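You operate a simulated robot arm through the tools that you are given. There is no shell and no other tool. Be economical: measure what you need, move in short steps, check, and stop when the job is done.

Carry out the task below with a simulated two-armed robot. There is one attempt and no reset: what you move stays moved.

JOB
Take the black mallet from the top of the packing bench and put it on the deck of the blue trolley. Take the yellow block brush on the top of the fixture bench and put it away on the shelf under the long green bench. Press the set two far stop button three times. Take the blue scrubbing brush and leave it on the top of the test stand. Put the digital level on the old blank plate. Press the set one stop button three times. Fetch the yellow pad and set it on top of the capsule carton. Take the water jug and put it on the top of the air ledge. Pick up the sight tube with one hand, pass it to the other hand and put it on the top of the drive trolley. Press the tester button three times. Fetch the blue fan brush and set it on top of the beige stock carton. Put the rubber-sleeved pin on the rubber mat. Put the black key mallet on the top of the flat tool stand. Do these in any order. Set down upright: blue scrubbing brush, digital level, water jug, sight tube.
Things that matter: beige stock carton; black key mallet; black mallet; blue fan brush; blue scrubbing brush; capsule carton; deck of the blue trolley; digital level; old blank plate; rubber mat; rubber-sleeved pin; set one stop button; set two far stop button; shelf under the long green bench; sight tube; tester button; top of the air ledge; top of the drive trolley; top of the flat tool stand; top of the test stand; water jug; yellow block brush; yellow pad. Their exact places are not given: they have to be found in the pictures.

It is judged by the outcome, as a careful person would: the job done as asked, and still so three seconds after it is handed in. It fails if anything else is knocked over, pushed out of place, dropped, spilled or broken.

ROBOT AND FRAMES
Two 7-joint arms with fingered hands on one trunk, on a base that drives. Base frame: it is fixed to the floor where the robot stands at the start and does not move with it; the origin is under the middle of the robot, x ahead of it, y to its left, z up; the surface under the hand at the start is at about z = 850. Lengths are in mm, angles in degrees, forces in N, time in s.
The left shoulder is at the start at [40, 146, 1129], the right one opposite. With the tool pointing down near the work surface each hand reaches from about 320 to 720 mm from the robot's upright axis, wherever it stands, measured 20 degrees to its own side. Places, roughly: beige stock carton [-8000, -3750, 250]; black key mallet (20x8x4 cm) [-7700, -5800, 900]; black mallet (22x8x4 cm) [500, 0, 900]; blue fan brush (9x4x5 cm) [-8400, -2400, 800]; blue scrubbing brush (9x4x5 cm) [-6000, 2400, 1000]; capsule carton [-8500, 2250, 500]; deck of the blue trolley [-2200, 2500, 600]; digital level [-8250, 0, 500]; old blank plate [-6500, -2250, 750]; rubber mat [-5200, -5600, 900]; rubber-sleeved pin (4x4x5 cm) [-7200, -3900, 800]; set one stop button [-9400, 100, 1000]; set two far stop button [-5500, 2800, 1000]; shelf under the long green bench [-2500, -5800, 400]; sight tube (6x6x15 cm) [-8800, -2300, 500]; tester button [-8700, -2400, 900]; top of the air ledge [-14300, 2100, 800]; top of the drive trolley [-8500, 0, 800]; top of the flat tool stand [-6600, -3500, 900]; top of the test stand (26x53 cm) [-4920, 2120, 800]; water jug (13x9x11 cm) [-12400, 4900, 800]; yellow block brush (3x3x5 cm) [300, -2900, 900]; yellow pad (5x4x3 cm) [-9900, 2200, 800]. Payload 4 kg a hand.
The TCP of each hand is the grasp point between the finger pads, 26 mm short of the fingertips. In the tool frame z runs along the fingers and y along their closing line. The gripper opens to 148 mm. The gripper's body begins 73 mm behind the TCP. The gripper is a hand of 3 fingers: y runs from the thumb to the fingers, the wrist lies at [0, 0, -224] in the tool frame.
Orientation is that of the tool frame in the base frame, as a unit quaternion [x, y, z, w]. With the fingers straight down and closing along the base's y, the tool's x points along the base's -x, its y along +y and its z along -z.

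CONTROLS
- The arms move only by the tool nudge_tool. It takes "left_series", "right_series" or both (then of equal length, played together; a hand with none holds still); each is one flat list of numbers, 6 for each row, row after row: the turn, a rotation vector about the base's x, y, z in degrees, then the shift along the base's x, y, z in mm. In form: [rx, ry, rz, tx, ty, tz, rx, ry, rz, tx, ty, tz, ...]. A call has 1 to 12 rows; each row is the pose to reach, as a shift and turn from the pose commanded when the call began. Each row takes 0.2 s and may step no farther than 50 mm and 8.6 degrees from the row before; otherwise, the whole call is refused. Where a pose cannot be reached the arm comes as near as it can. A force on the tool above 40 N (or 10 N above the force at the start of the call, whichever is more), or a blocked arm, ends the call early, and 0.2 s more pass. In this call time passes only in rows, and 0.2 s behind the last. It gives the time, the measured TCP pose, the force on the tool (base axes), the opening and the grip force at its end, in the units of the frame above (readings bear some noise), with the torque about the TCP (base axes, N m) and any sound that the robot's microphone picked up.
- Cameras (640 x 400 px; columns grow to the right, rows downward): "scene" is now at [102.5, -4.4, 1344.1]; the picture's right is [-0.02, -1.00, 0.00], its down [-0.69, 0.02, -0.72] and it looks along [0.72, -0.02, -0.69] (base axes); focal length 282 px, centre (320, 200). "left" rides on the left gripper at [-68, -39, -90] in its tool frame; the picture's right is [0.50, -0.87, 0.00], its down [0.66, 0.38, -0.65] and it looks along [0.57, 0.33, 0.76] (tool axes); focal length 222 px, centre (320, 200). "right" rides on the right gripper at [68, -39, -90] in its tool frame; the picture's right is [0.50, 0.87, 0.00], its down [-0.66, 0.38, -0.65] and it looks along [-0.57, 0.33, 0.76] (tool axes); focal length 222 px, centre (320, 200).
- snapshot(camera): a new picture of that camera. The clock stands still meanwhile.
- lift_body(by): slides the trunk up (or, below 0, down) by that many mm; the arms and the scene camera ride with it, the base frame stays. It gives what a move gives, with no picture.
- steer(legs): drives the robot by 1 to 6 legs, each [ahead, left, turn to the left] in mm, mm and degrees, along the robot's own axes; the way and the turn of a leg run together, so that a leg with both is an arc; at most 1500 mm and 180 degrees a leg. The arms and the cameras ride along, it lands a little off, and it stops where it bumps. It gives what a move gives.
- set_fingers(finger1, finger2, thumb_bend, hand): sets how far each is bent, from 0 (flat) to 1 (curled in); at 0.3 the hand is open as for a grip, at 0.7 the pads meet at the TCP. One left out holds its place. A second passes; each finger stops where it meets its share of the squeeze, and holds until it gets a number again. It is the only way to open and close the hand. It gives what a move gives, with no picture; readings hold the bend of each and the force on the fingers (four entries, about 0 where the hand has none), thumb and palm.
- head_to(pan, tilt): turns the head with the scene camera to pan (to the left, within 86 degrees either way) and tilt (down, from -29 to 69), counted from straight ahead of the robot. It gives what a move gives.
- probe_pixels(camera, pixels): for up to 12 pixels [column, row] of the newest picture of that camera ("zoom" is the newest enlarged one), the place [x, y, z] in the base frame of the surface seen there, good to about 3 mm. The clock stands still meanwhile.
- close_up(camera, box): a new picture of the part [left, top, right, bottom] of that camera's present view, enlarged. The clock stands still meanwhile.
- sign_off(): hands the job in; it is judged then, once.

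Keep the steps short. Do not move on a guess: measure, check each grasp and each placing, and mend mistakes. In all there are 378 turns and 340 pictures (those below and enlarged ones count). Leave the grippers open and the arms clear of the work at the hand-in unless told otherwise, and finish with a single line.

The tools are called as name(argument=value, ...) on one line, values as JSON. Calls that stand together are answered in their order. nudge_tool: Moves the arms, as the interface text tells. Its arguments: {"type":"object","properties":{"left_series":{"type":"array","items":{"type":"number"}},"right_series":{"type":"array","items":{"type":"number"}}},"required":[]} The other tools are called the same way: lift_body (by) slides the trunk up or down; set_fingers (finger1, finger2, thumb_bend, hand) moves the fingers one by one; steer (legs) drives the base; head_to (pan, tilt) turns the head that bears the scene camera; snapshot (camera) takes a picture; probe_pixels (camera, pixels) gives the place of the surface under pixels of a picture; close_up (camera, box) takes an enlarged picture of a part of a camera's view; sign_off () hands the job in.

At the start:

```text
time_s: 0.0
left_tool_pos: [551.0, 259.4, 1112.9]
left_ee_rot: [-0.001, 1.0, 0.0, -0.001]
left_contact_force: [0.8, 0.3, 0.1]
left_torque: [0.0, 0.0, -0.03]
left_finger_gap: 147.9
left_grasp_force: 0.1
left_shape: jaw
left_bend: [0.3, 0.3, 0.3]
left_finger forces: [0.0, 0.0, 0.1, 0.0, 0.0, 0.1]
right_tool_pos: [362.9, -119.5, 1144.4]
right_ee_rot: [0.002, 1.0, 0.001, -0.001]
right_contact_force: [-0.3, -0.7, 0.9]
right_torque: [0.02, -0.03, 0.0]
right_finger_gap: 147.8
right_grasp_force: 0.1
right_shape: jaw
right_bend: [0.3, 0.3, 0.3]
right_finger forces: [0.0, 0.0, 0.1, 0.0, 0.0, 0.1]
trunk travel left (down, up): [-300.0, 206.0]
robot x, y, heading: [-1.2, 1.1, -0.1]
head pan, tilt: [-1.4, 43.6]
```

scene: 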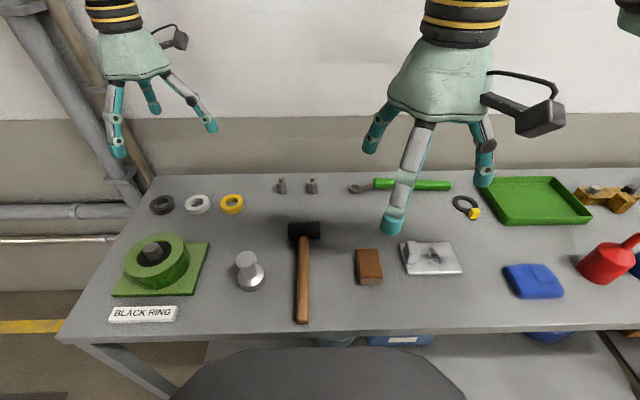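
right: 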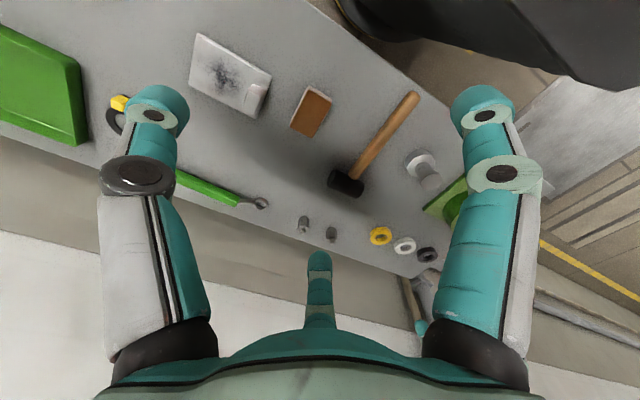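
left: 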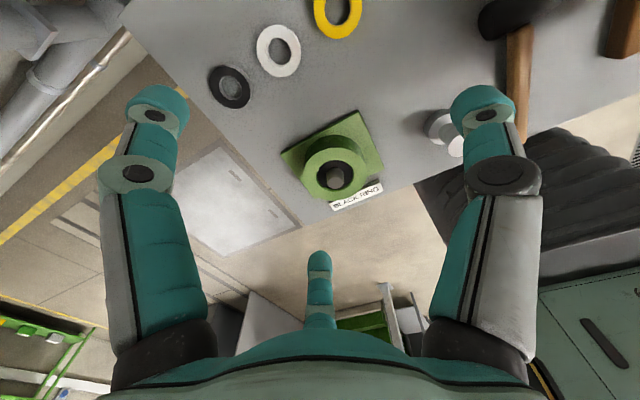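

The mallet lies with its head near (304,231) and its handle running down to (302,322). I'll measure it before reaching.

probe_pixels(camera="scene", pixels=[[304, 224], [290, 232], [318, 232], [304, 245], [303, 270], [302, 300], [301, 320], [330, 260], [250, 262], [369, 255]])

close_up(camera="scene", box=[220, 180, 420, 340])

```text
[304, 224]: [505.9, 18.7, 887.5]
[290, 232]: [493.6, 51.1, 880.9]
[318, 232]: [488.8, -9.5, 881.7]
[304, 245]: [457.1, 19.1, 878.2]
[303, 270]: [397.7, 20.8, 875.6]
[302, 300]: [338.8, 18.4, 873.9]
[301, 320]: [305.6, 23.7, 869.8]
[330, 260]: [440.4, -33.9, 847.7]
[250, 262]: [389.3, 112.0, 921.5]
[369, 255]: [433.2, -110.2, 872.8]
```

```text
2.50 times, centred on (320, 260) of scene
```

zoom: 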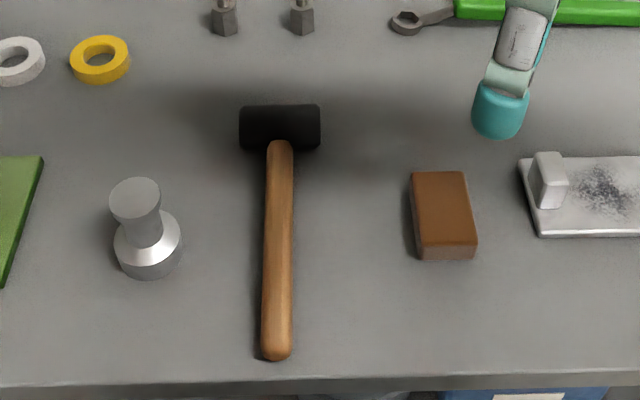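

The handle lies along x at y≈20, with its top at z 876 and the table at 848. The metal knob at y≈112 sits close, so I'll half-close the right hand first and then lower it over the handle near the head.

set_fingers(hand="right", finger1=0.5, finger2=0.5, thumb_bend=0.5)

nudge_tool(right_series=[0, 0, 0, 17, 35, 0, 0, 0, 0, 34, 70, 0, 0, 0, 0, 51, 105, 0, 0, 0, 0, 67, 140, 0, 0, 0, 0, 67, 140, -48, 0, 0, 0, 67, 140, -96, 0, 0, 0, 67, 140, -144, 0, 0, 0, 67, 140, -192])

snapshot(camera="scene")

snapshot(camera="right")

```text
time_s: 1.0
left_tool_pos: [550.2, 259.1, 1113.3]
left_ee_rot: [0.001, 1.0, 0.0, 0.001]
left_contact_force: [0.5, 0.7, -0.7]
left_torque: [0.0, -0.02, 0.0]
left_finger_gap: 147.9
left_grasp_force: 0.1
left_shape: jaw
left_bend: [0.3, 0.3, 0.3]
left_finger forces: [0.1, 0.0, 0.0, 0.1, 0.0, 0.0]
right_tool_pos: [362.1, -121.6, 1145.5]
right_ee_rot: [0.001, 1.0, 0.001, -0.001]
right_contact_force: [-0.1, -0.1, -0.4]
right_torque: [0.02, 0.03, -0.02]
right_finger_gap: 62.9
right_grasp_force: 0.1
right_shape: fingers
right_bend: [0.5, 0.5, 0.5]
right_finger forces: [0.0, 0.1, 0.1, 0.0, 0.0, 0.0]
trunk travel left (down, up): [-300.0, 206.0]
robot x, y, heading: [1.5, -4.7, -0.0]
head pan, tilt: [-1.4, 43.6]
```

```text
time_s: 2.8
left_tool_pos: [552.4, 259.1, 1112.3]
left_ee_rot: [0.0, 1.0, 0.0, -0.001]
left_contact_force: [0.2, 0.2, 0.3]
left_torque: [-0.01, -0.01, 0.01]
left_finger_gap: 147.8
left_grasp_force: 0.0
left_shape: jaw
left_bend: [0.3, 0.3, 0.3]
left_finger forces: [0.1, 0.1, 0.1, 0.1, 0.0, 0.1]
right_tool_pos: [433.7, 20.1, 949.9]
right_ee_rot: [0.002, 1.0, 0.001, -0.001]
right_contact_force: [0.4, 0.3, -0.5]
right_torque: [0.01, 0.01, -0.04]
right_finger_gap: 62.7
right_grasp_force: 0.1
right_shape: fingers
right_bend: [0.5, 0.5, 0.5]
right_finger forces: [0.0, 0.1, 0.0, 0.1, 0.0, 0.0]
trunk travel left (down, up): [-300.0, 206.0]
robot x, y, heading: [0.7, -1.3, -0.2]
head pan, tilt: [-1.4, 43.6]
```

```text
335 pictures are left
```

scene: 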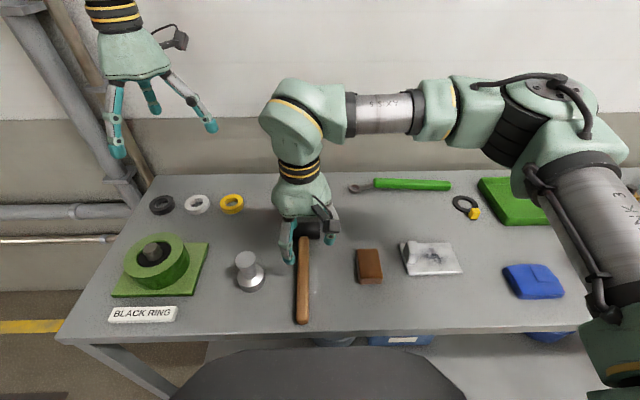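

```text
334 pictures are left
```

right: 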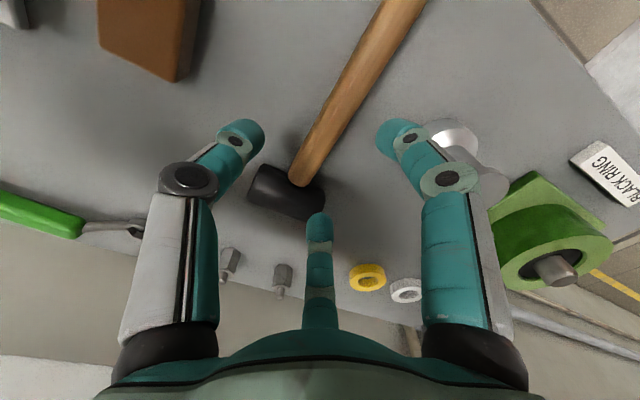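

The hand is centred over the handle. I'll lower it 74 mm and close.

nudge_tool(right_series=[0, 0, 0, 0, 0, -40, 0, 0, 0, 0, 0, -73])

set_fingers(hand="right", finger1=0.75, finger2=0.75, thumb_bend=0.75)

nudge_tool(right_series=[0, 0, 0, 0, 0, 40, 0, 0, 0, 0, 0, 80])

snapshot(camera="scene")

```text
time_s: 3.4
left_tool_pos: [547.4, 259.2, 1114.2]
left_ee_rot: [0.0, 1.0, 0.0, 0.001]
left_contact_force: [0.4, 0.0, -0.6]
left_torque: [-0.01, -0.01, 0.01]
left_finger_gap: 148.1
left_grasp_force: 0.1
left_shape: jaw
left_bend: [0.3, 0.3, 0.3]
left_finger forces: [0.0, 0.0, 0.0, 0.1, 0.1, 0.0]
right_tool_pos: [430.8, 21.2, 883.5]
right_ee_rot: [0.002, 1.0, 0.003, 0.005]
right_contact_force: [5.4, -1.9, 27.1]
right_torque: [-0.4, 0.41, 0.32]
right_finger_gap: 62.9
right_grasp_force: 14.0
right_shape: fingers
right_bend: [0.49, 0.5, 0.5]
right_finger forces: [14.0, 0.0, 0.0, 0.0, 13.6, 0.0]
trunk travel left (down, up): [-300.0, 206.0]
robot x, y, heading: [-2.0, -1.5, 0.0]
head pan, tilt: [-1.4, 43.6]
```

```text
time_s: 4.4
left_tool_pos: [549.0, 260.1, 1113.0]
left_ee_rot: [0.0, 1.0, 0.001, 0.0]
left_contact_force: [0.5, -0.3, -0.1]
left_torque: [0.0, 0.02, -0.02]
left_finger_gap: 147.7
left_grasp_force: 0.1
left_shape: jaw
left_bend: [0.3, 0.3, 0.3]
left_finger forces: [0.0, 0.0, 0.0, 0.0, 0.1, 0.1]
right_tool_pos: [428.4, 20.1, 879.8]
right_ee_rot: [0.0, 1.0, 0.001, 0.0]
right_contact_force: [-2.4, 3.9, 12.5]
right_torque: [0.21, 0.04, -0.04]
right_finger_gap: 23.3
right_grasp_force: 19.7
right_shape: fingers
right_bend: [0.54, 0.63, 0.68]
right_finger forces: [10.1, 14.9, 0.1, 0.1, 14.5, 0.1]
trunk travel left (down, up): [-300.0, 206.0]
robot x, y, heading: [-2.4, 2.9, 0.1]
head pan, tilt: [-1.4, 43.6]
```

```text
time_s: 5.0
left_tool_pos: [548.8, 259.2, 1113.8]
left_ee_rot: [0.0, 1.0, 0.0, 0.0]
left_contact_force: [0.2, 0.3, 0.0]
left_torque: [0.01, 0.01, -0.03]
left_finger_gap: 147.8
left_grasp_force: 0.0
left_shape: jaw
left_bend: [0.3, 0.3, 0.3]
left_finger forces: [0.1, 0.0, 0.0, 0.0, 0.0, 0.0]
right_tool_pos: [427.1, 19.6, 959.7]
right_ee_rot: [0.001, 1.0, 0.0, 0.0]
right_contact_force: [1.1, -0.2, -3.0]
right_torque: [0.01, 0.05, 0.05]
right_finger_gap: 19.2
right_grasp_force: 14.8
right_shape: fingers
right_bend: [0.74, 0.66, 0.67]
right_finger forces: [6.5, 8.4, 0.0, 0.0, 15.5, 0.1]
trunk travel left (down, up): [-300.0, 206.0]
robot x, y, heading: [4.0, -1.6, 0.1]
head pan, tilt: [-1.4, 43.6]
```

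```text
333 pictures are left
```

scene: 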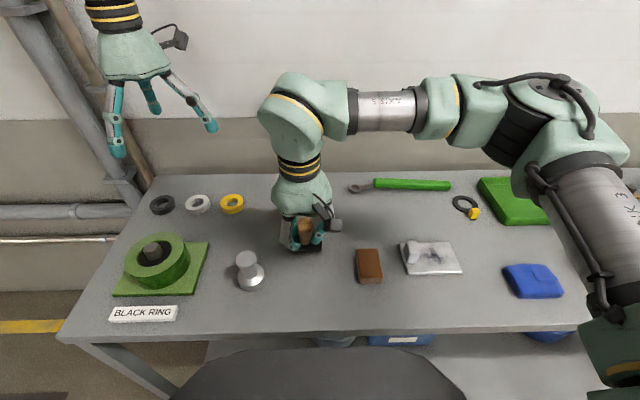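

The readings show a hold of about 3 N, but the mallet seems to have swung in the grip. I'll check it close up.

close_up(camera="scene", box=[240, 170, 370, 280])

snapshot(camera="right")

```text
3.64 times, centred on (305, 225) of scene
```

zoom: 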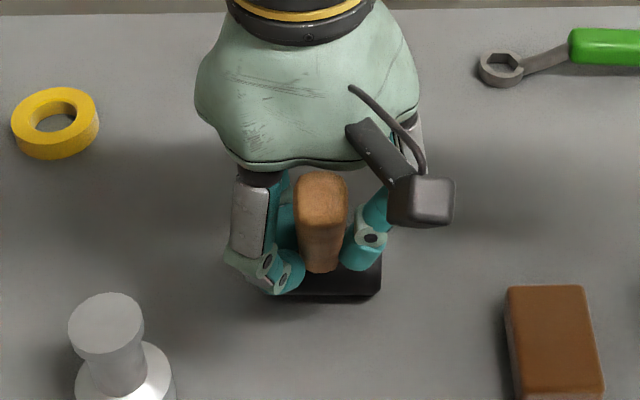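

```text
331 pictures are left
```

right: 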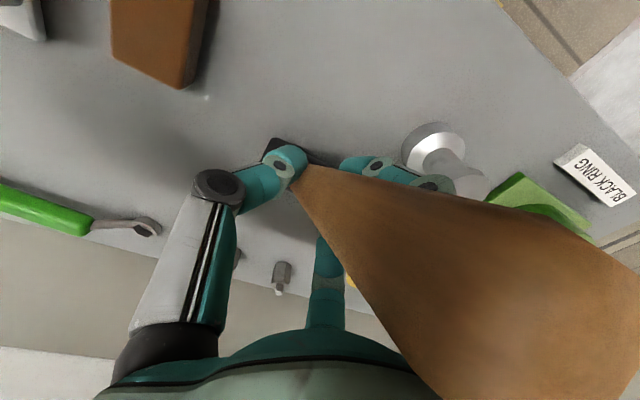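

The mallet has swung head-down but is firmly held. I'll lift it clear, tuck both arms, and look toward the trolley behind on the left.

nudge_tool(right_series=[0, 0, 0, 0, 0, 45, 0, 0, 0, 0, 0, 90, 0, 0, 0, -12, -25, 125, 0, 0, 0, -24, -60, 145, 0, 0, 0, -40, -100, 160], left_series=[0, 0, 0, -35, -20, 0, 0, 0, 0, -70, -40, 0, 0, 0, 0, -105, -60, 0, 0, 0, 0, -140, -80, 0, 0, 0, 0, -170, -90, 0])

head_to(pan=86, tilt=15)

snapshot(camera="scene")

head_to(pan=-86, tilt=15)

snapshot(camera="scene")

```text
time_s: 6.2
left_tool_pos: [375.4, 166.1, 1115.1]
left_ee_rot: [-0.001, 1.0, 0.001, 0.0]
left_contact_force: [0.4, 0.2, 0.3]
left_torque: [0.03, -0.02, 0.02]
left_finger_gap: 147.7
left_grasp_force: 0.0
left_shape: jaw
left_bend: [0.3, 0.3, 0.3]
left_finger forces: [0.1, 0.0, 0.0, 0.1, 0.1, 0.1]
right_tool_pos: [389.1, -81.4, 1120.2]
right_ee_rot: [0.001, 1.0, 0.002, -0.001]
right_contact_force: [-0.1, -0.9, -3.1]
right_torque: [0.02, 0.1, 0.0]
right_finger_gap: 18.8
right_grasp_force: 14.9
right_shape: fingers
right_bend: [0.74, 0.66, 0.67]
right_finger forces: [6.3, 8.1, 0.1, 0.1, 15.1, 0.4]
trunk travel left (down, up): [-300.0, 206.0]
robot x, y, heading: [3.8, 1.8, 0.0]
head pan, tilt: [-1.4, 43.6]
```

```text
time_s: 7.8
left_tool_pos: [378.6, 168.7, 1113.9]
left_ee_rot: [0.0, 1.0, 0.0, 0.0]
left_contact_force: [0.1, 0.6, -0.4]
left_torque: [0.04, 0.0, -0.03]
left_finger_gap: 148.2
left_grasp_force: 0.2
left_shape: jaw
left_bend: [0.3, 0.3, 0.3]
left_finger forces: [0.0, 0.1, 0.0, 0.1, 0.0, 0.0]
right_tool_pos: [390.3, -78.9, 1119.5]
right_ee_rot: [0.001, 1.0, 0.001, -0.001]
right_contact_force: [-0.1, 0.1, -4.0]
right_torque: [0.03, 0.12, -0.01]
right_finger_gap: 19.1
right_grasp_force: 14.6
right_shape: fingers
right_bend: [0.74, 0.66, 0.67]
right_finger forces: [6.2, 8.1, 0.0, 0.0, 15.2, 0.3]
trunk travel left (down, up): [-300.0, 206.0]
robot x, y, heading: [0.3, 1.6, -0.2]
head pan, tilt: [85.9, 15.0]
```

```text
330 pictures are left
```

scene: 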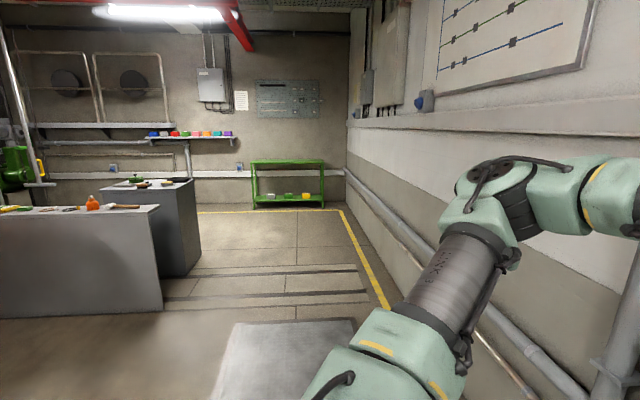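

```text
time_s: 10.4
left_tool_pos: [379.2, 168.9, 1113.7]
left_ee_rot: [0.0, 1.0, -0.001, -0.001]
left_contact_force: [-0.4, -0.2, -0.9]
left_torque: [0.0, -0.01, -0.01]
left_finger_gap: 148.1
left_grasp_force: 0.1
left_shape: jaw
left_bend: [0.3, 0.3, 0.3]
left_finger forces: [0.0, 0.0, 0.1, 0.0, 0.0, 0.1]
right_tool_pos: [389.6, -79.6, 1119.0]
right_ee_rot: [0.001, 1.0, 0.001, -0.001]
right_contact_force: [-0.4, 0.4, -3.6]
right_torque: [0.01, 0.12, -0.03]
right_finger_gap: 19.0
right_grasp_force: 14.2
right_shape: fingers
right_bend: [0.74, 0.66, 0.67]
right_finger forces: [6.3, 8.2, 0.0, 0.1, 15.1, 0.3]
trunk travel left (down, up): [-300.0, 206.0]
robot x, y, heading: [1.6, -2.8, 0.2]
head pan, tilt: [-85.9, 15.0]
```

```text
329 pictures are left
```

scene: 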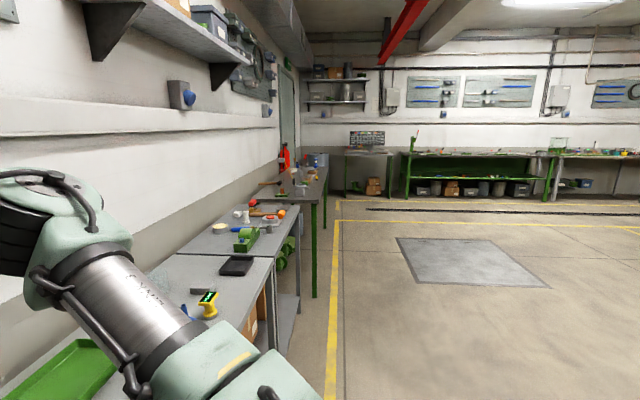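

Open floor lies to the right, and grey benches stand at the left rear. I'll back off 600 mm, turn left, and look.

steer(legs=[[-600, 0, 0], [0, 0, 120]])

head_to(pan=0, tilt=15)

snapshot(camera="scene")

probe_pixels(camera="scene", pixels=[[60, 200], [150, 200], [250, 200], [350, 200], [450, 200], [550, 200], [100, 300], [250, 300], [400, 300], [550, 300], [320, 230], [320, 160]])

```text
time_s: 18.9
left_tool_pos: [-941.3, 229.9, 1113.7]
left_ee_rot: [0.874, -0.487, 0.001, 0.0]
left_contact_force: [-0.2, -0.6, 0.2]
left_torque: [-0.01, 0.01, 0.01]
left_finger_gap: 148.0
left_grasp_force: 0.1
left_shape: jaw
left_bend: [0.3, 0.3, 0.3]
left_finger forces: [0.1, 0.1, 0.0, 0.1, 0.0, 0.0]
right_tool_pos: [-735.0, 372.5, 1119.2]
right_ee_rot: [0.873, -0.488, 0.0, 0.0]
right_contact_force: [0.3, 0.3, -2.9]
right_torque: [-0.1, -0.06, -0.01]
right_finger_gap: 18.8
right_grasp_force: 14.8
right_shape: fingers
right_bend: [0.74, 0.66, 0.67]
right_finger forces: [5.5, 8.0, 0.1, 0.0, 14.4, 0.5]
trunk travel left (down, up): [-300.0, 206.0]
robot x, y, heading: [-594.0, -2.3, 122.1]
head pan, tilt: [-85.9, 15.0]
```

```text
time_s: 20.5
left_tool_pos: [-940.5, 230.8, 1113.3]
left_ee_rot: [0.874, -0.486, 0.0, 0.0]
left_contact_force: [-0.1, 0.1, 0.7]
left_torque: [-0.02, 0.02, 0.0]
left_finger_gap: 147.8
left_grasp_force: 0.0
left_shape: jaw
left_bend: [0.3, 0.3, 0.3]
left_finger forces: [0.1, 0.0, 0.0, 0.0, 0.0, 0.0]
right_tool_pos: [-735.9, 371.7, 1119.9]
right_ee_rot: [0.873, -0.487, 0.0, 0.002]
right_contact_force: [-0.3, -0.1, -2.6]
right_torque: [-0.07, -0.05, -0.04]
right_finger_gap: 18.8
right_grasp_force: 14.5
right_shape: fingers
right_bend: [0.74, 0.66, 0.67]
right_finger forces: [5.6, 8.1, 0.0, 0.0, 14.5, 0.5]
trunk travel left (down, up): [-300.0, 206.0]
robot x, y, heading: [-597.9, -0.1, 121.9]
head pan, tilt: [0.0, 15.0]
```

```text
328 pictures are left
```

scene: 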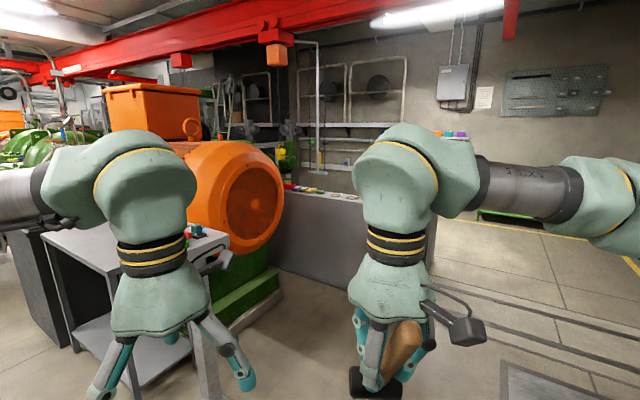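

```text
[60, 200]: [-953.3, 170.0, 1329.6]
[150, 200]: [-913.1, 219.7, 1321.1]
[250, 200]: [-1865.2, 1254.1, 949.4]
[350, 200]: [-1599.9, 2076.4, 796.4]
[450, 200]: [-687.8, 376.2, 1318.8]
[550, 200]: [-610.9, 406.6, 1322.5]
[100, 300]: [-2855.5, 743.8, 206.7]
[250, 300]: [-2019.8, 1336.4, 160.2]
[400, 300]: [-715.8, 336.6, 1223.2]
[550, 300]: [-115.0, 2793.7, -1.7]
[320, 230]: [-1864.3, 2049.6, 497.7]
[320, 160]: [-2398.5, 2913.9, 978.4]
```

The arms block the view. I'll lower both hands by 240 mm here in open floor and look again.

nudge_tool(left_series=[0, 0, 0, 0, 0, -48, 0, 0, 0, 0, 0, -96, 0, 0, 0, 0, 0, -144, 0, 0, 0, 0, 0, -192, 0, 0, 0, 0, 0, -240], right_series=[0, 0, 0, 0, 0, -48, 0, 0, 0, 0, 0, -96, 0, 0, 0, 0, 0, -144, 0, 0, 0, 0, 0, -192, 0, 0, 0, 0, 0, -240])

snapshot(camera="scene")

head_to(pan=60, tilt=15)

snapshot(camera="scene")

```text
time_s: 21.7
left_tool_pos: [-940.7, 232.3, 868.6]
left_ee_rot: [0.874, -0.486, 0.0, 0.0]
left_contact_force: [-0.7, -0.6, -0.1]
left_torque: [0.01, 0.03, 0.04]
left_finger_gap: 147.6
left_grasp_force: 0.0
left_shape: jaw
left_bend: [0.3, 0.3, 0.3]
left_finger forces: [0.0, 0.0, 0.1, 0.0, 0.1, 0.0]
right_tool_pos: [-734.9, 372.9, 877.9]
right_ee_rot: [0.873, -0.488, 0.0, 0.001]
right_contact_force: [-0.7, -0.5, -3.3]
right_torque: [-0.07, -0.09, 0.0]
right_finger_gap: 18.7
right_grasp_force: 14.0
right_shape: fingers
right_bend: [0.74, 0.66, 0.67]
right_finger forces: [5.3, 8.2, 0.1, 0.1, 14.5, 0.7]
trunk travel left (down, up): [-300.0, 206.0]
robot x, y, heading: [-601.1, -3.2, 121.6]
head pan, tilt: [0.0, 15.0]
```

```text
327 pictures are left
```

scene: 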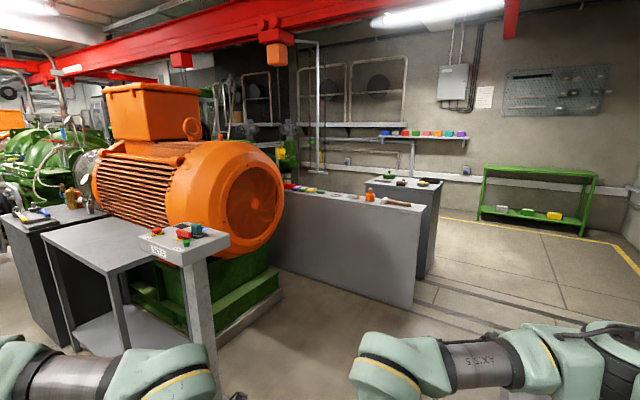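

```text
time_s: 23.0
left_tool_pos: [-940.9, 231.6, 870.0]
left_ee_rot: [0.874, -0.486, 0.0, -0.001]
left_contact_force: [0.2, 0.0, 0.1]
left_torque: [-0.04, 0.01, -0.03]
left_finger_gap: 148.0
left_grasp_force: 0.0
left_shape: jaw
left_bend: [0.3, 0.3, 0.3]
left_finger forces: [0.0, 0.0, 0.0, 0.1, 0.1, 0.0]
right_tool_pos: [-733.6, 371.7, 877.6]
right_ee_rot: [0.873, -0.487, 0.0, 0.001]
right_contact_force: [-0.7, -0.8, -3.4]
right_torque: [-0.07, -0.06, -0.06]
right_finger_gap: 18.9
right_grasp_force: 14.2
right_shape: fingers
right_bend: [0.74, 0.66, 0.67]
right_finger forces: [5.2, 8.3, 0.1, 0.1, 14.5, 0.5]
trunk travel left (down, up): [-300.0, 206.0]
robot x, y, heading: [-597.4, -1.7, 121.8]
head pan, tilt: [60.0, 15.0]
```

```text
326 pictures are left
```

scene: 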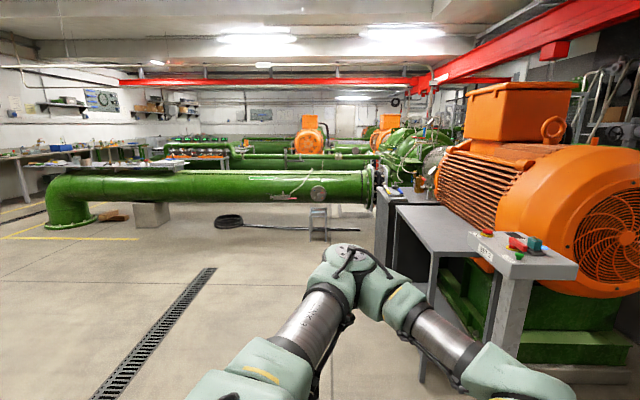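

I can see the orange motor set, with a long grey bench in front of it at x<-1600, y≈2050. I'll drive up beside that bench and look for the blue trolley.

steer(legs=[[0, 0, -32], [1500, 0, 0], [500, 0, 0], [0, 0, 65]])

head_to(pan=0, tilt=20)

snapshot(camera="scene")

```text
time_s: 37.2
left_tool_pos: [-915.9, 1998.3, 869.6]
left_ee_rot: [0.969, -0.248, -0.001, 0.0]
left_contact_force: [-0.5, -0.6, -0.5]
left_torque: [0.01, -0.03, 0.04]
left_finger_gap: 147.7
left_grasp_force: 0.0
left_shape: jaw
left_bend: [0.3, 0.3, 0.3]
left_finger forces: [0.0, 0.1, 0.0, 0.0, 0.0, 0.0]
right_tool_pos: [-804.4, 2224.3, 878.3]
right_ee_rot: [0.968, -0.249, 0.001, 0.001]
right_contact_force: [-0.4, 0.8, -3.5]
right_torque: [-0.08, -0.1, 0.0]
right_finger_gap: 18.6
right_grasp_force: 14.4
right_shape: fingers
right_bend: [0.74, 0.66, 0.67]
right_finger forces: [5.0, 8.3, 0.0, 0.0, 14.2, 0.8]
trunk travel left (down, up): [-300.0, 206.0]
robot x, y, heading: [-505.0, 1964.2, 151.5]
head pan, tilt: [60.0, 15.0]
```

```text
time_s: 38.5
left_tool_pos: [-916.9, 1999.4, 868.7]
left_ee_rot: [0.969, -0.248, -0.001, 0.0]
left_contact_force: [0.8, 0.2, 0.4]
left_torque: [-0.02, 0.03, 0.05]
left_finger_gap: 147.8
left_grasp_force: 0.1
left_shape: jaw
left_bend: [0.3, 0.3, 0.3]
left_finger forces: [0.0, 0.0, 0.0, 0.1, 0.0, 0.0]
right_tool_pos: [-806.2, 2222.9, 877.1]
right_ee_rot: [0.969, -0.248, 0.0, 0.002]
right_contact_force: [-0.4, -0.3, -3.5]
right_torque: [-0.03, -0.1, -0.04]
right_finger_gap: 18.8
right_grasp_force: 14.2
right_shape: fingers
right_bend: [0.74, 0.66, 0.67]
right_finger forces: [5.0, 8.2, 0.0, 0.0, 14.2, 0.9]
trunk travel left (down, up): [-300.0, 206.0]
robot x, y, heading: [-498.2, 1965.7, 151.1]
head pan, tilt: [0.0, 20.0]
```

```text
325 pictures are left
```

scene: 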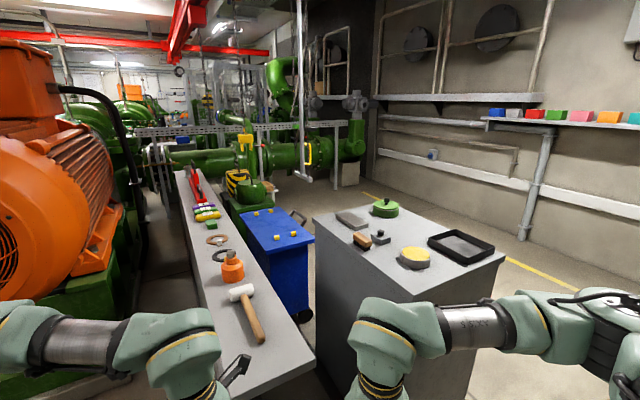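

I can see the blue trolley at (275,235). I'll measure its deck and zoom in.

close_up(camera="scene", box=[200, 170, 360, 300])

probe_pixels(camera="scene", pixels=[[242, 217], [285, 208], [310, 238], [267, 250], [275, 228], [259, 228], [318, 225], [390, 290], [500, 255], [235, 310], [315, 360], [270, 270]])

```text
3.08 times, centred on (280, 235) of scene
```

zoom: 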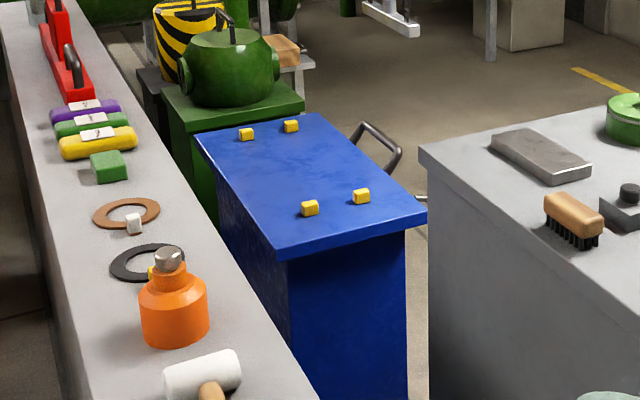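

```text
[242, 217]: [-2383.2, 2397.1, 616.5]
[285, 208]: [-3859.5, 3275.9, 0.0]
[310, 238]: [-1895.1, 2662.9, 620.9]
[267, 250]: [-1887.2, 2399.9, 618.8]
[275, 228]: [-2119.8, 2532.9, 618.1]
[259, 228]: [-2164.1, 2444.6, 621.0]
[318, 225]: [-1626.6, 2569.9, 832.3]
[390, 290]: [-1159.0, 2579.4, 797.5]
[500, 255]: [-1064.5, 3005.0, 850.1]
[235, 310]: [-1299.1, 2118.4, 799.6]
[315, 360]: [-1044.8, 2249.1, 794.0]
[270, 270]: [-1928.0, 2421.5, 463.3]
```

The deck top is at z≈619, x -1890..-2385, y 2400..2665. The gap between the bench and the cabinet is too narrow, so I'll check the route around the right side of the cabinet.

head_to(pan=-45, tilt=20)

snapshot(camera="scene")

probe_pixels(camera="scene", pixels=[[150, 250], [200, 250], [200, 200], [150, 200], [300, 200], [320, 260], [450, 260], [450, 160], [100, 230], [250, 150]])

```text
time_s: 39.6
left_tool_pos: [-916.5, 1997.8, 869.8]
left_ee_rot: [0.969, -0.249, 0.0, -0.001]
left_contact_force: [0.0, 0.2, 0.4]
left_torque: [0.02, 0.01, -0.01]
left_finger_gap: 147.9
left_grasp_force: 0.1
left_shape: jaw
left_bend: [0.3, 0.3, 0.3]
left_finger forces: [0.1, 0.0, 0.1, 0.1, 0.0, 0.0]
right_tool_pos: [-804.9, 2223.5, 877.3]
right_ee_rot: [0.969, -0.249, 0.001, 0.0]
right_contact_force: [-0.8, 0.2, -3.4]
right_torque: [-0.07, -0.09, -0.01]
right_finger_gap: 18.6
right_grasp_force: 14.3
right_shape: fingers
right_bend: [0.74, 0.66, 0.67]
right_finger forces: [5.0, 8.2, 0.0, 0.0, 14.2, 0.8]
trunk travel left (down, up): [-300.0, 206.0]
robot x, y, heading: [-502.2, 1965.8, 151.3]
head pan, tilt: [-45.0, 20.0]
```

```text
323 pictures are left
```

scene: 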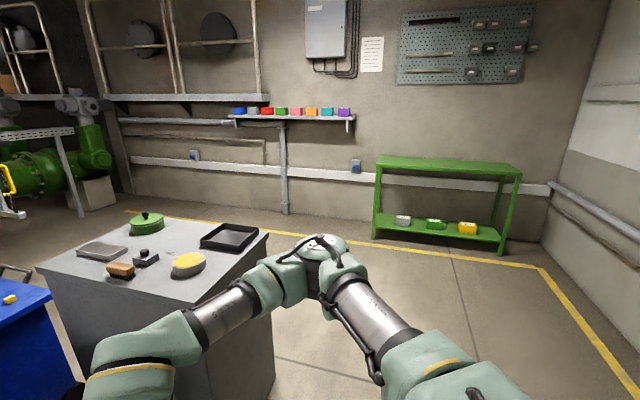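

```text
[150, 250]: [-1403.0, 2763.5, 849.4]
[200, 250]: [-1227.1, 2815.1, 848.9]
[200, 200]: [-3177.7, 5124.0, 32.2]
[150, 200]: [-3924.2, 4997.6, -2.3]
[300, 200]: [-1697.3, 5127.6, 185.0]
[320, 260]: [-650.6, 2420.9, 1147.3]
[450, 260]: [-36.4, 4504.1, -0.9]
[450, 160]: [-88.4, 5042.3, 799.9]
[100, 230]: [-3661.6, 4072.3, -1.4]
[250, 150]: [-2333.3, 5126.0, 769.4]
```

The wall is at y≈5126, so there's ample room behind the cabinet. I'll drive around to face the trolley from its +y side.

steer(legs=[[0, 0, -61.3], [1500, 0, 0], [150, 0, 0], [0, 0, 90], [1500, 0, 0], [150, 0, 90]])

head_to(pan=0, tilt=35)

snapshot(camera="scene")

```text
time_s: 64.9
left_tool_pos: [-1898.8, 3110.5, 869.1]
left_ee_rot: [0.724, 0.69, -0.001, 0.0]
left_contact_force: [0.5, -0.3, -0.9]
left_torque: [0.0, 0.01, 0.02]
left_finger_gap: 147.8
left_grasp_force: 0.0
left_shape: jaw
left_bend: [0.3, 0.3, 0.3]
left_finger forces: [0.0, 0.0, 0.0, 0.0, 0.0, 0.1]
right_tool_pos: [-2150.5, 3111.8, 878.3]
right_ee_rot: [0.725, 0.689, 0.001, 0.0]
right_contact_force: [0.2, 0.1, -3.5]
right_torque: [0.09, 0.0, 0.02]
right_finger_gap: 13.6
right_grasp_force: 12.2
right_shape: fingers
right_bend: [0.74, 0.66, 0.67]
right_finger forces: [2.2, 9.7, 0.0, 0.0, 12.1, 1.1]
trunk travel left (down, up): [-300.0, 206.0]
robot x, y, heading: [-2047.7, 3495.5, -92.8]
head pan, tilt: [-45.0, 20.0]
```

```text
time_s: 66.0
left_tool_pos: [-1898.7, 3110.4, 869.3]
left_ee_rot: [0.724, 0.69, 0.0, 0.0]
left_contact_force: [0.1, 0.4, -0.9]
left_torque: [-0.03, 0.04, 0.0]
left_finger_gap: 147.9
left_grasp_force: 0.1
left_shape: jaw
left_bend: [0.3, 0.3, 0.3]
left_finger forces: [0.0, 0.1, 0.0, 0.0, 0.1, 0.0]
right_tool_pos: [-2150.7, 3111.5, 878.3]
right_ee_rot: [0.725, 0.689, 0.002, -0.001]
right_contact_force: [-0.1, 0.3, -2.3]
right_torque: [0.09, -0.03, 0.01]
right_finger_gap: 13.4
right_grasp_force: 12.2
right_shape: fingers
right_bend: [0.74, 0.66, 0.67]
right_finger forces: [2.2, 9.6, 0.1, 0.1, 12.1, 1.2]
trunk travel left (down, up): [-300.0, 206.0]
robot x, y, heading: [-2051.7, 3500.5, -92.7]
head pan, tilt: [0.0, 35.0]
```

```text
322 pictures are left
```

scene: 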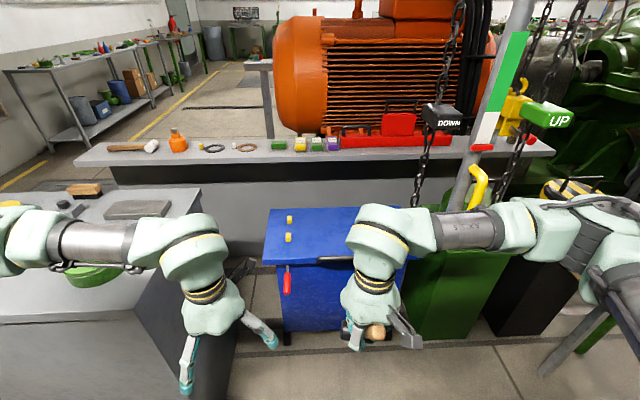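

I'm facing the trolley. Next I'll measure the yellow blocks, the red hanging item at (287,280), the pendant, and the deck edges.

probe_pixels(camera="scene", pixels=[[290, 219], [288, 238], [287, 282], [448, 115], [270, 255], [275, 212], [330, 250], [345, 212], [420, 265], [474, 185], [550, 115], [245, 268]])

close_up(camera="scene", box=[220, 190, 480, 360])

```text
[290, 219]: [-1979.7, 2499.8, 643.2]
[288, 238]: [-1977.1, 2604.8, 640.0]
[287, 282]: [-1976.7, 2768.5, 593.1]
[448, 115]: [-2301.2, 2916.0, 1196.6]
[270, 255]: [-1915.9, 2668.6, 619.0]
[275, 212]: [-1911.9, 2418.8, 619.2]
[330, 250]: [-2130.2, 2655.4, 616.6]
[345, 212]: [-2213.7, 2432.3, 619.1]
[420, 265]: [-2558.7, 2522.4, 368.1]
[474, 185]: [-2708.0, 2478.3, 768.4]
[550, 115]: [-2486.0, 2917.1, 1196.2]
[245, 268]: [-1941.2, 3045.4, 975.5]
```

```text
2.35 times, centred on (350, 275) of scene
```

zoom: 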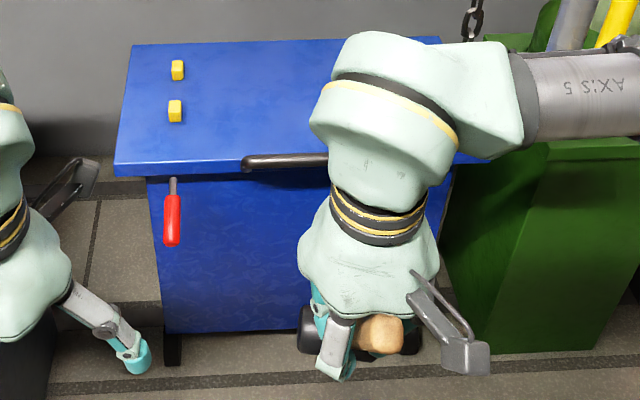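

The crane pendants hang at (-2301,2916,~1196) and (-2486,2917). I must keep the right elbow away from them, so I'll measure how high the arm stands.

probe_pixels(camera="scene", pixels=[[535, 218], [575, 205], [600, 250], [625, 285], [480, 222], [390, 225], [445, 128], [545, 128], [433, 200], [410, 180]])

head_to(pan=-50, tilt=25)

snapshot(camera="scene")

```text
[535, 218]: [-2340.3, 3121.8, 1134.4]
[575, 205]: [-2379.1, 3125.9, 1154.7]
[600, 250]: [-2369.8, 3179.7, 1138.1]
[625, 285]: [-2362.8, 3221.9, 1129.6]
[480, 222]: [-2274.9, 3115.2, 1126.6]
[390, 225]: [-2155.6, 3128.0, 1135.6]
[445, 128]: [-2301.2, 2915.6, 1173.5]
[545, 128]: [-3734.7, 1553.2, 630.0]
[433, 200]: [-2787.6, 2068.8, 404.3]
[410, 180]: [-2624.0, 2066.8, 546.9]
```

```text
time_s: 67.2
left_tool_pos: [-1899.7, 3110.8, 870.0]
left_ee_rot: [0.724, 0.69, 0.0, 0.0]
left_contact_force: [0.5, 0.6, -0.4]
left_torque: [-0.06, 0.0, 0.02]
left_finger_gap: 148.1
left_grasp_force: 0.1
left_shape: jaw
left_bend: [0.3, 0.3, 0.3]
left_finger forces: [0.0, 0.0, 0.0, 0.0, 0.0, 0.0]
right_tool_pos: [-2149.9, 3112.5, 877.3]
right_ee_rot: [0.725, 0.688, 0.002, 0.0]
right_contact_force: [-0.9, 0.5, -2.8]
right_torque: [0.12, 0.02, 0.02]
right_finger_gap: 13.7
right_grasp_force: 12.5
right_shape: fingers
right_bend: [0.74, 0.66, 0.67]
right_finger forces: [2.2, 9.6, 0.0, 0.0, 12.1, 1.1]
trunk travel left (down, up): [-300.0, 206.0]
robot x, y, heading: [-2051.3, 3496.4, -92.6]
head pan, tilt: [-50.0, 25.0]
```

```text
320 pictures are left
```

scene: 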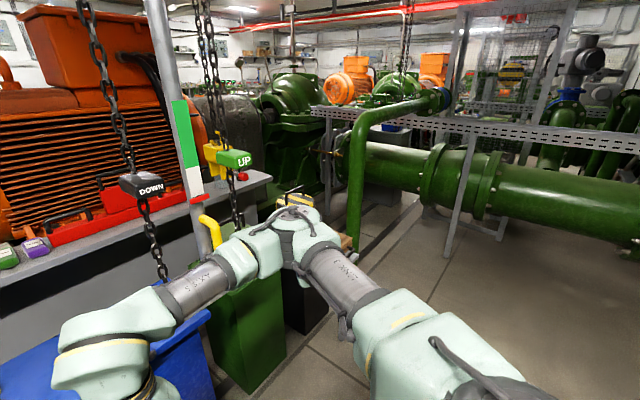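

A chain hangs below the DOWN box too. I'll measure its lowest point and the deck from this view.

close_up(camera="scene", box=[60, 130, 300, 330])

probe_pixels(camera="scene", pixels=[[143, 210], [151, 238], [157, 258], [162, 275], [239, 212], [240, 225], [203, 118], [105, 60]])

```text
2.00 times, centred on (180, 230) of scene
```

zoom: 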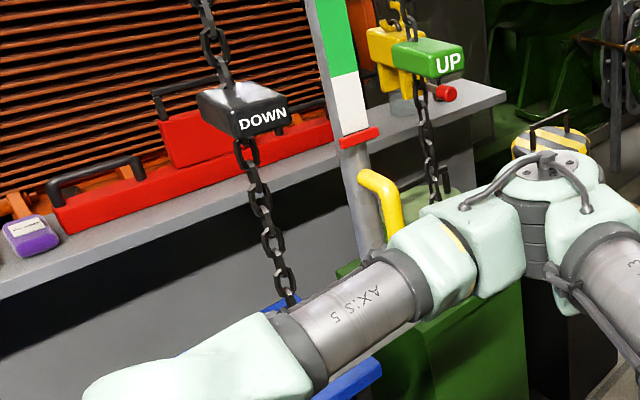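

```text
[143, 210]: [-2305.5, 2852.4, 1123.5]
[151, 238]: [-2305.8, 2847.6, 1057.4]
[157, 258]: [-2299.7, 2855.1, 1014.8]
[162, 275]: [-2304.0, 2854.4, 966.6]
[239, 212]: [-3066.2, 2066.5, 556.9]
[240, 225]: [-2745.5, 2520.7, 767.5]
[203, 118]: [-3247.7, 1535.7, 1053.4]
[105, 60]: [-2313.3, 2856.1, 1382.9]
```

The chain hangs at (-2304,2854) down past z 966, so the right arm has to pass on its +x side. I'll look at my own base footprint and the gap to the cabinet.

head_to(pan=40, tilt=65)

snapshot(camera="scene")

probe_pixels(camera="scene", pixels=[[320, 380], [250, 380], [400, 380], [320, 340], [200, 390], [480, 390], [120, 390], [560, 390], [150, 130], [250, 130], [350, 130], [450, 130]])

```text
time_s: 68.8
left_tool_pos: [-1900.7, 3111.2, 869.2]
left_ee_rot: [0.723, 0.69, 0.001, 0.0]
left_contact_force: [-0.3, -0.2, 0.4]
left_torque: [0.01, 0.01, 0.06]
left_finger_gap: 147.8
left_grasp_force: 0.1
left_shape: jaw
left_bend: [0.3, 0.3, 0.3]
left_finger forces: [0.0, 0.1, 0.1, 0.0, 0.1, 0.0]
right_tool_pos: [-2148.7, 3112.2, 878.4]
right_ee_rot: [0.725, 0.689, 0.002, 0.0]
right_contact_force: [-1.0, 0.4, -4.0]
right_torque: [0.07, 0.0, 0.0]
right_finger_gap: 13.6
right_grasp_force: 12.5
right_shape: fingers
right_bend: [0.74, 0.66, 0.67]
right_finger forces: [2.3, 9.7, 0.0, 0.0, 12.0, 1.0]
trunk travel left (down, up): [-300.0, 206.0]
robot x, y, heading: [-2052.3, 3497.5, -92.7]
head pan, tilt: [40.0, 65.0]
```

```text
318 pictures are left
```

scene: 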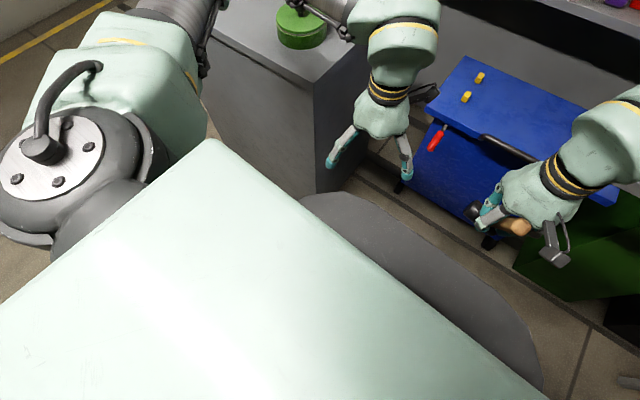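

```text
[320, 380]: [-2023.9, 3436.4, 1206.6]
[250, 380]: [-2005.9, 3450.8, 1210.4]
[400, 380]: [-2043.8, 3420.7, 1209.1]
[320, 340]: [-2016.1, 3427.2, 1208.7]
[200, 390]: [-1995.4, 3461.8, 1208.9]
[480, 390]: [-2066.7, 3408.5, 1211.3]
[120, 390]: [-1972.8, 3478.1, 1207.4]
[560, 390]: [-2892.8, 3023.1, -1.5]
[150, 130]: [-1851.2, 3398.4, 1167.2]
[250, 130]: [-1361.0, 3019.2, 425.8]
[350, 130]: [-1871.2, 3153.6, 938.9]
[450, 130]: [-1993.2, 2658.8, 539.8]
```

The dark base rim runs from (310,200) to (540,360). I'll measure it for the footprint.

probe_pixels(camera="scene", pixels=[[315, 205], [345, 200], [400, 222], [450, 255], [500, 300], [535, 350], [540, 380], [345, 150], [370, 120], [330, 185], [500, 145], [520, 155]])

```text
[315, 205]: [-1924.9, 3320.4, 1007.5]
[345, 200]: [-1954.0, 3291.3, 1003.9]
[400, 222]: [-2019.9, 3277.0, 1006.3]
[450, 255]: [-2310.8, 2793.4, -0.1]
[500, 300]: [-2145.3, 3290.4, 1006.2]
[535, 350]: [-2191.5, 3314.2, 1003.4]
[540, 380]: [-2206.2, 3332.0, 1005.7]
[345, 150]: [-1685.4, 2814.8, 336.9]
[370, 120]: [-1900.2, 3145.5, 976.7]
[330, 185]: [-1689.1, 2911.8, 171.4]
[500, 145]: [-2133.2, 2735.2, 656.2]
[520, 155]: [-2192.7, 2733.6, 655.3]
```

The body reaches about 220 mm ahead of its axis. I'll raise the left hand over the cabinet height, then drive to about (-1950,3220).

nudge_tool(left_series=[0, 0, 0, 0, 0, 48, 0, 0, 0, 0, 0, 96, 0, 0, 0, 0, 0, 144, 0, 0, 0, 0, 0, 192, 0, 0, 0, 0, 0, 240], right_series=[0, 0, 8, 0, 0, 0, 0, 0, 16, 0, 0, 0, 0, 0, 24, 0, 0, 0, 0, 0, 32, 0, 0, 0, 0, 0, 40, 0, 0, 0])

steer(legs=[[0, 115, 0], [272, 0, 0]])

head_to(pan=-15, tilt=45)

snapshot(camera="scene")

```text
time_s: 70.0
left_tool_pos: [-1897.3, 3107.1, 1112.7]
left_ee_rot: [0.724, 0.69, 0.001, 0.0]
left_contact_force: [0.8, 0.1, 0.3]
left_torque: [0.0, 0.0, 0.03]
left_finger_gap: 148.0
left_grasp_force: 0.1
left_shape: jaw
left_bend: [0.3, 0.3, 0.3]
left_finger forces: [0.1, 0.0, 0.0, 0.1, 0.1, 0.0]
right_tool_pos: [-2150.0, 3111.4, 877.2]
right_ee_rot: [0.444, 0.896, 0.001, 0.0]
right_contact_force: [-0.1, 0.3, -3.6]
right_torque: [0.08, 0.13, -0.02]
right_finger_gap: 13.4
right_grasp_force: 12.6
right_shape: fingers
right_bend: [0.74, 0.66, 0.67]
right_finger forces: [2.3, 9.8, 0.0, 0.0, 12.1, 1.1]
trunk travel left (down, up): [-300.0, 206.0]
robot x, y, heading: [-2051.1, 3498.5, -92.6]
head pan, tilt: [40.0, 65.0]
```

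```text
time_s: 72.8
left_tool_pos: [-1792.9, 2829.3, 1111.2]
left_ee_rot: [0.721, 0.693, 0.0, -0.001]
left_contact_force: [0.5, -0.7, 0.3]
left_torque: [-0.02, 0.04, -0.06]
left_finger_gap: 148.1
left_grasp_force: 0.0
left_shape: jaw
left_bend: [0.3, 0.3, 0.3]
left_finger forces: [0.0, 0.1, 0.0, 0.0, 0.0, 0.1]
right_tool_pos: [-2046.0, 2832.3, 878.3]
right_ee_rot: [0.443, 0.897, 0.001, -0.001]
right_contact_force: [-0.8, -0.2, -3.3]
right_torque: [0.11, 0.06, 0.0]
right_finger_gap: 13.3
right_grasp_force: 12.3
right_shape: fingers
right_bend: [0.74, 0.66, 0.67]
right_finger forces: [2.2, 9.8, 0.1, 0.0, 12.1, 1.2]
trunk travel left (down, up): [-300.0, 206.0]
robot x, y, heading: [-1948.0, 3218.6, -92.5]
head pan, tilt: [40.0, 65.0]
```

```text
time_s: 74.0
left_tool_pos: [-1793.5, 2829.5, 1112.4]
left_ee_rot: [0.721, 0.693, 0.0, 0.0]
left_contact_force: [-0.2, 1.3, -0.4]
left_torque: [-0.02, 0.03, 0.03]
left_finger_gap: 148.1
left_grasp_force: 0.0
left_shape: jaw
left_bend: [0.3, 0.3, 0.3]
left_finger forces: [0.0, 0.0, 0.0, 0.1, 0.1, 0.1]
right_tool_pos: [-2047.0, 2832.9, 877.3]
right_ee_rot: [0.443, 0.897, 0.001, -0.001]
right_contact_force: [0.4, 0.3, -2.5]
right_torque: [0.11, 0.07, 0.0]
right_finger_gap: 13.3
right_grasp_force: 12.7
right_shape: fingers
right_bend: [0.74, 0.66, 0.67]
right_finger forces: [2.3, 9.8, 0.1, 0.1, 12.2, 1.1]
trunk travel left (down, up): [-300.0, 206.0]
robot x, y, heading: [-1948.8, 3217.0, -92.4]
head pan, tilt: [-15.0, 45.0]
```

```text
317 pictures are left
```

scene: 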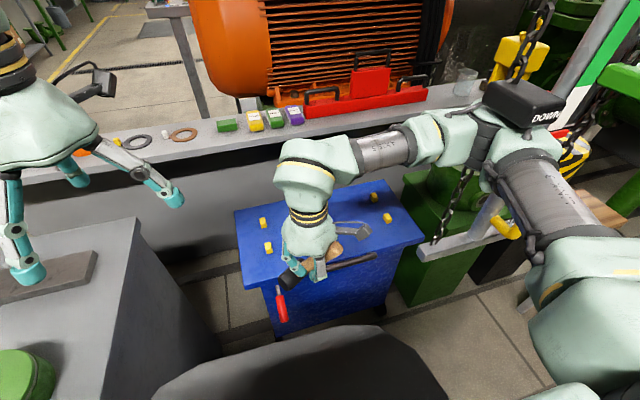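

The elbow looks close to the DOWN pendant, so I'll measure both.

probe_pixels(camera="scene", pixels=[[455, 135], [485, 130], [490, 165], [505, 105], [500, 95], [464, 190], [440, 230], [373, 197], [387, 217], [268, 248], [290, 270], [270, 260]])

close_up(camera="scene", box=[400, 60, 640, 260])

close_up(camera="scene", box=[220, 170, 440, 330])

```text
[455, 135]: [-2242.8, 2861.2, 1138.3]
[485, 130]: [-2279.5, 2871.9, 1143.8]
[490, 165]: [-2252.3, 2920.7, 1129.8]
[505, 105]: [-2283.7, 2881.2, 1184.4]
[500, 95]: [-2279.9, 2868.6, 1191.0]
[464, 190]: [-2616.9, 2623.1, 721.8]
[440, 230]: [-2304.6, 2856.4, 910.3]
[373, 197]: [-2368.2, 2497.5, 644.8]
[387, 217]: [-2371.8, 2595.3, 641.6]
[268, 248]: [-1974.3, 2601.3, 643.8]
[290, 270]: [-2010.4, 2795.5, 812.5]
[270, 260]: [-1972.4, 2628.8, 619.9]
```

```text
2.00 times, centred on (520, 160) of scene
```

zoom: 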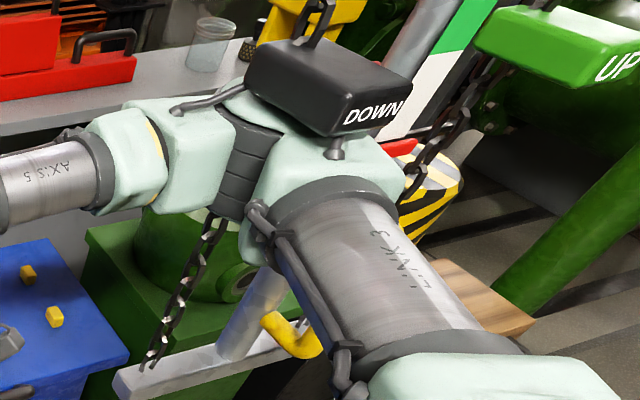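

```text
2.50 times, centred on (330, 250) of scene
```

zoom: 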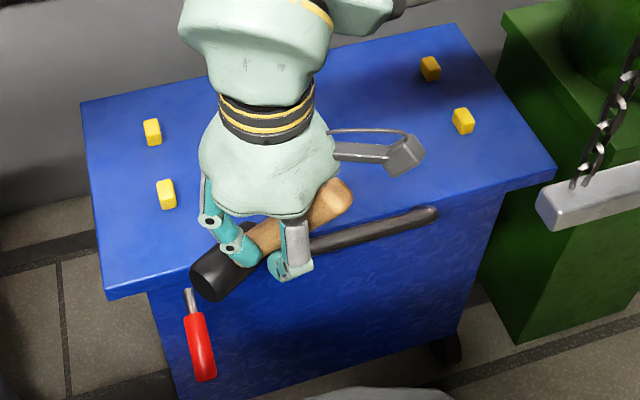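

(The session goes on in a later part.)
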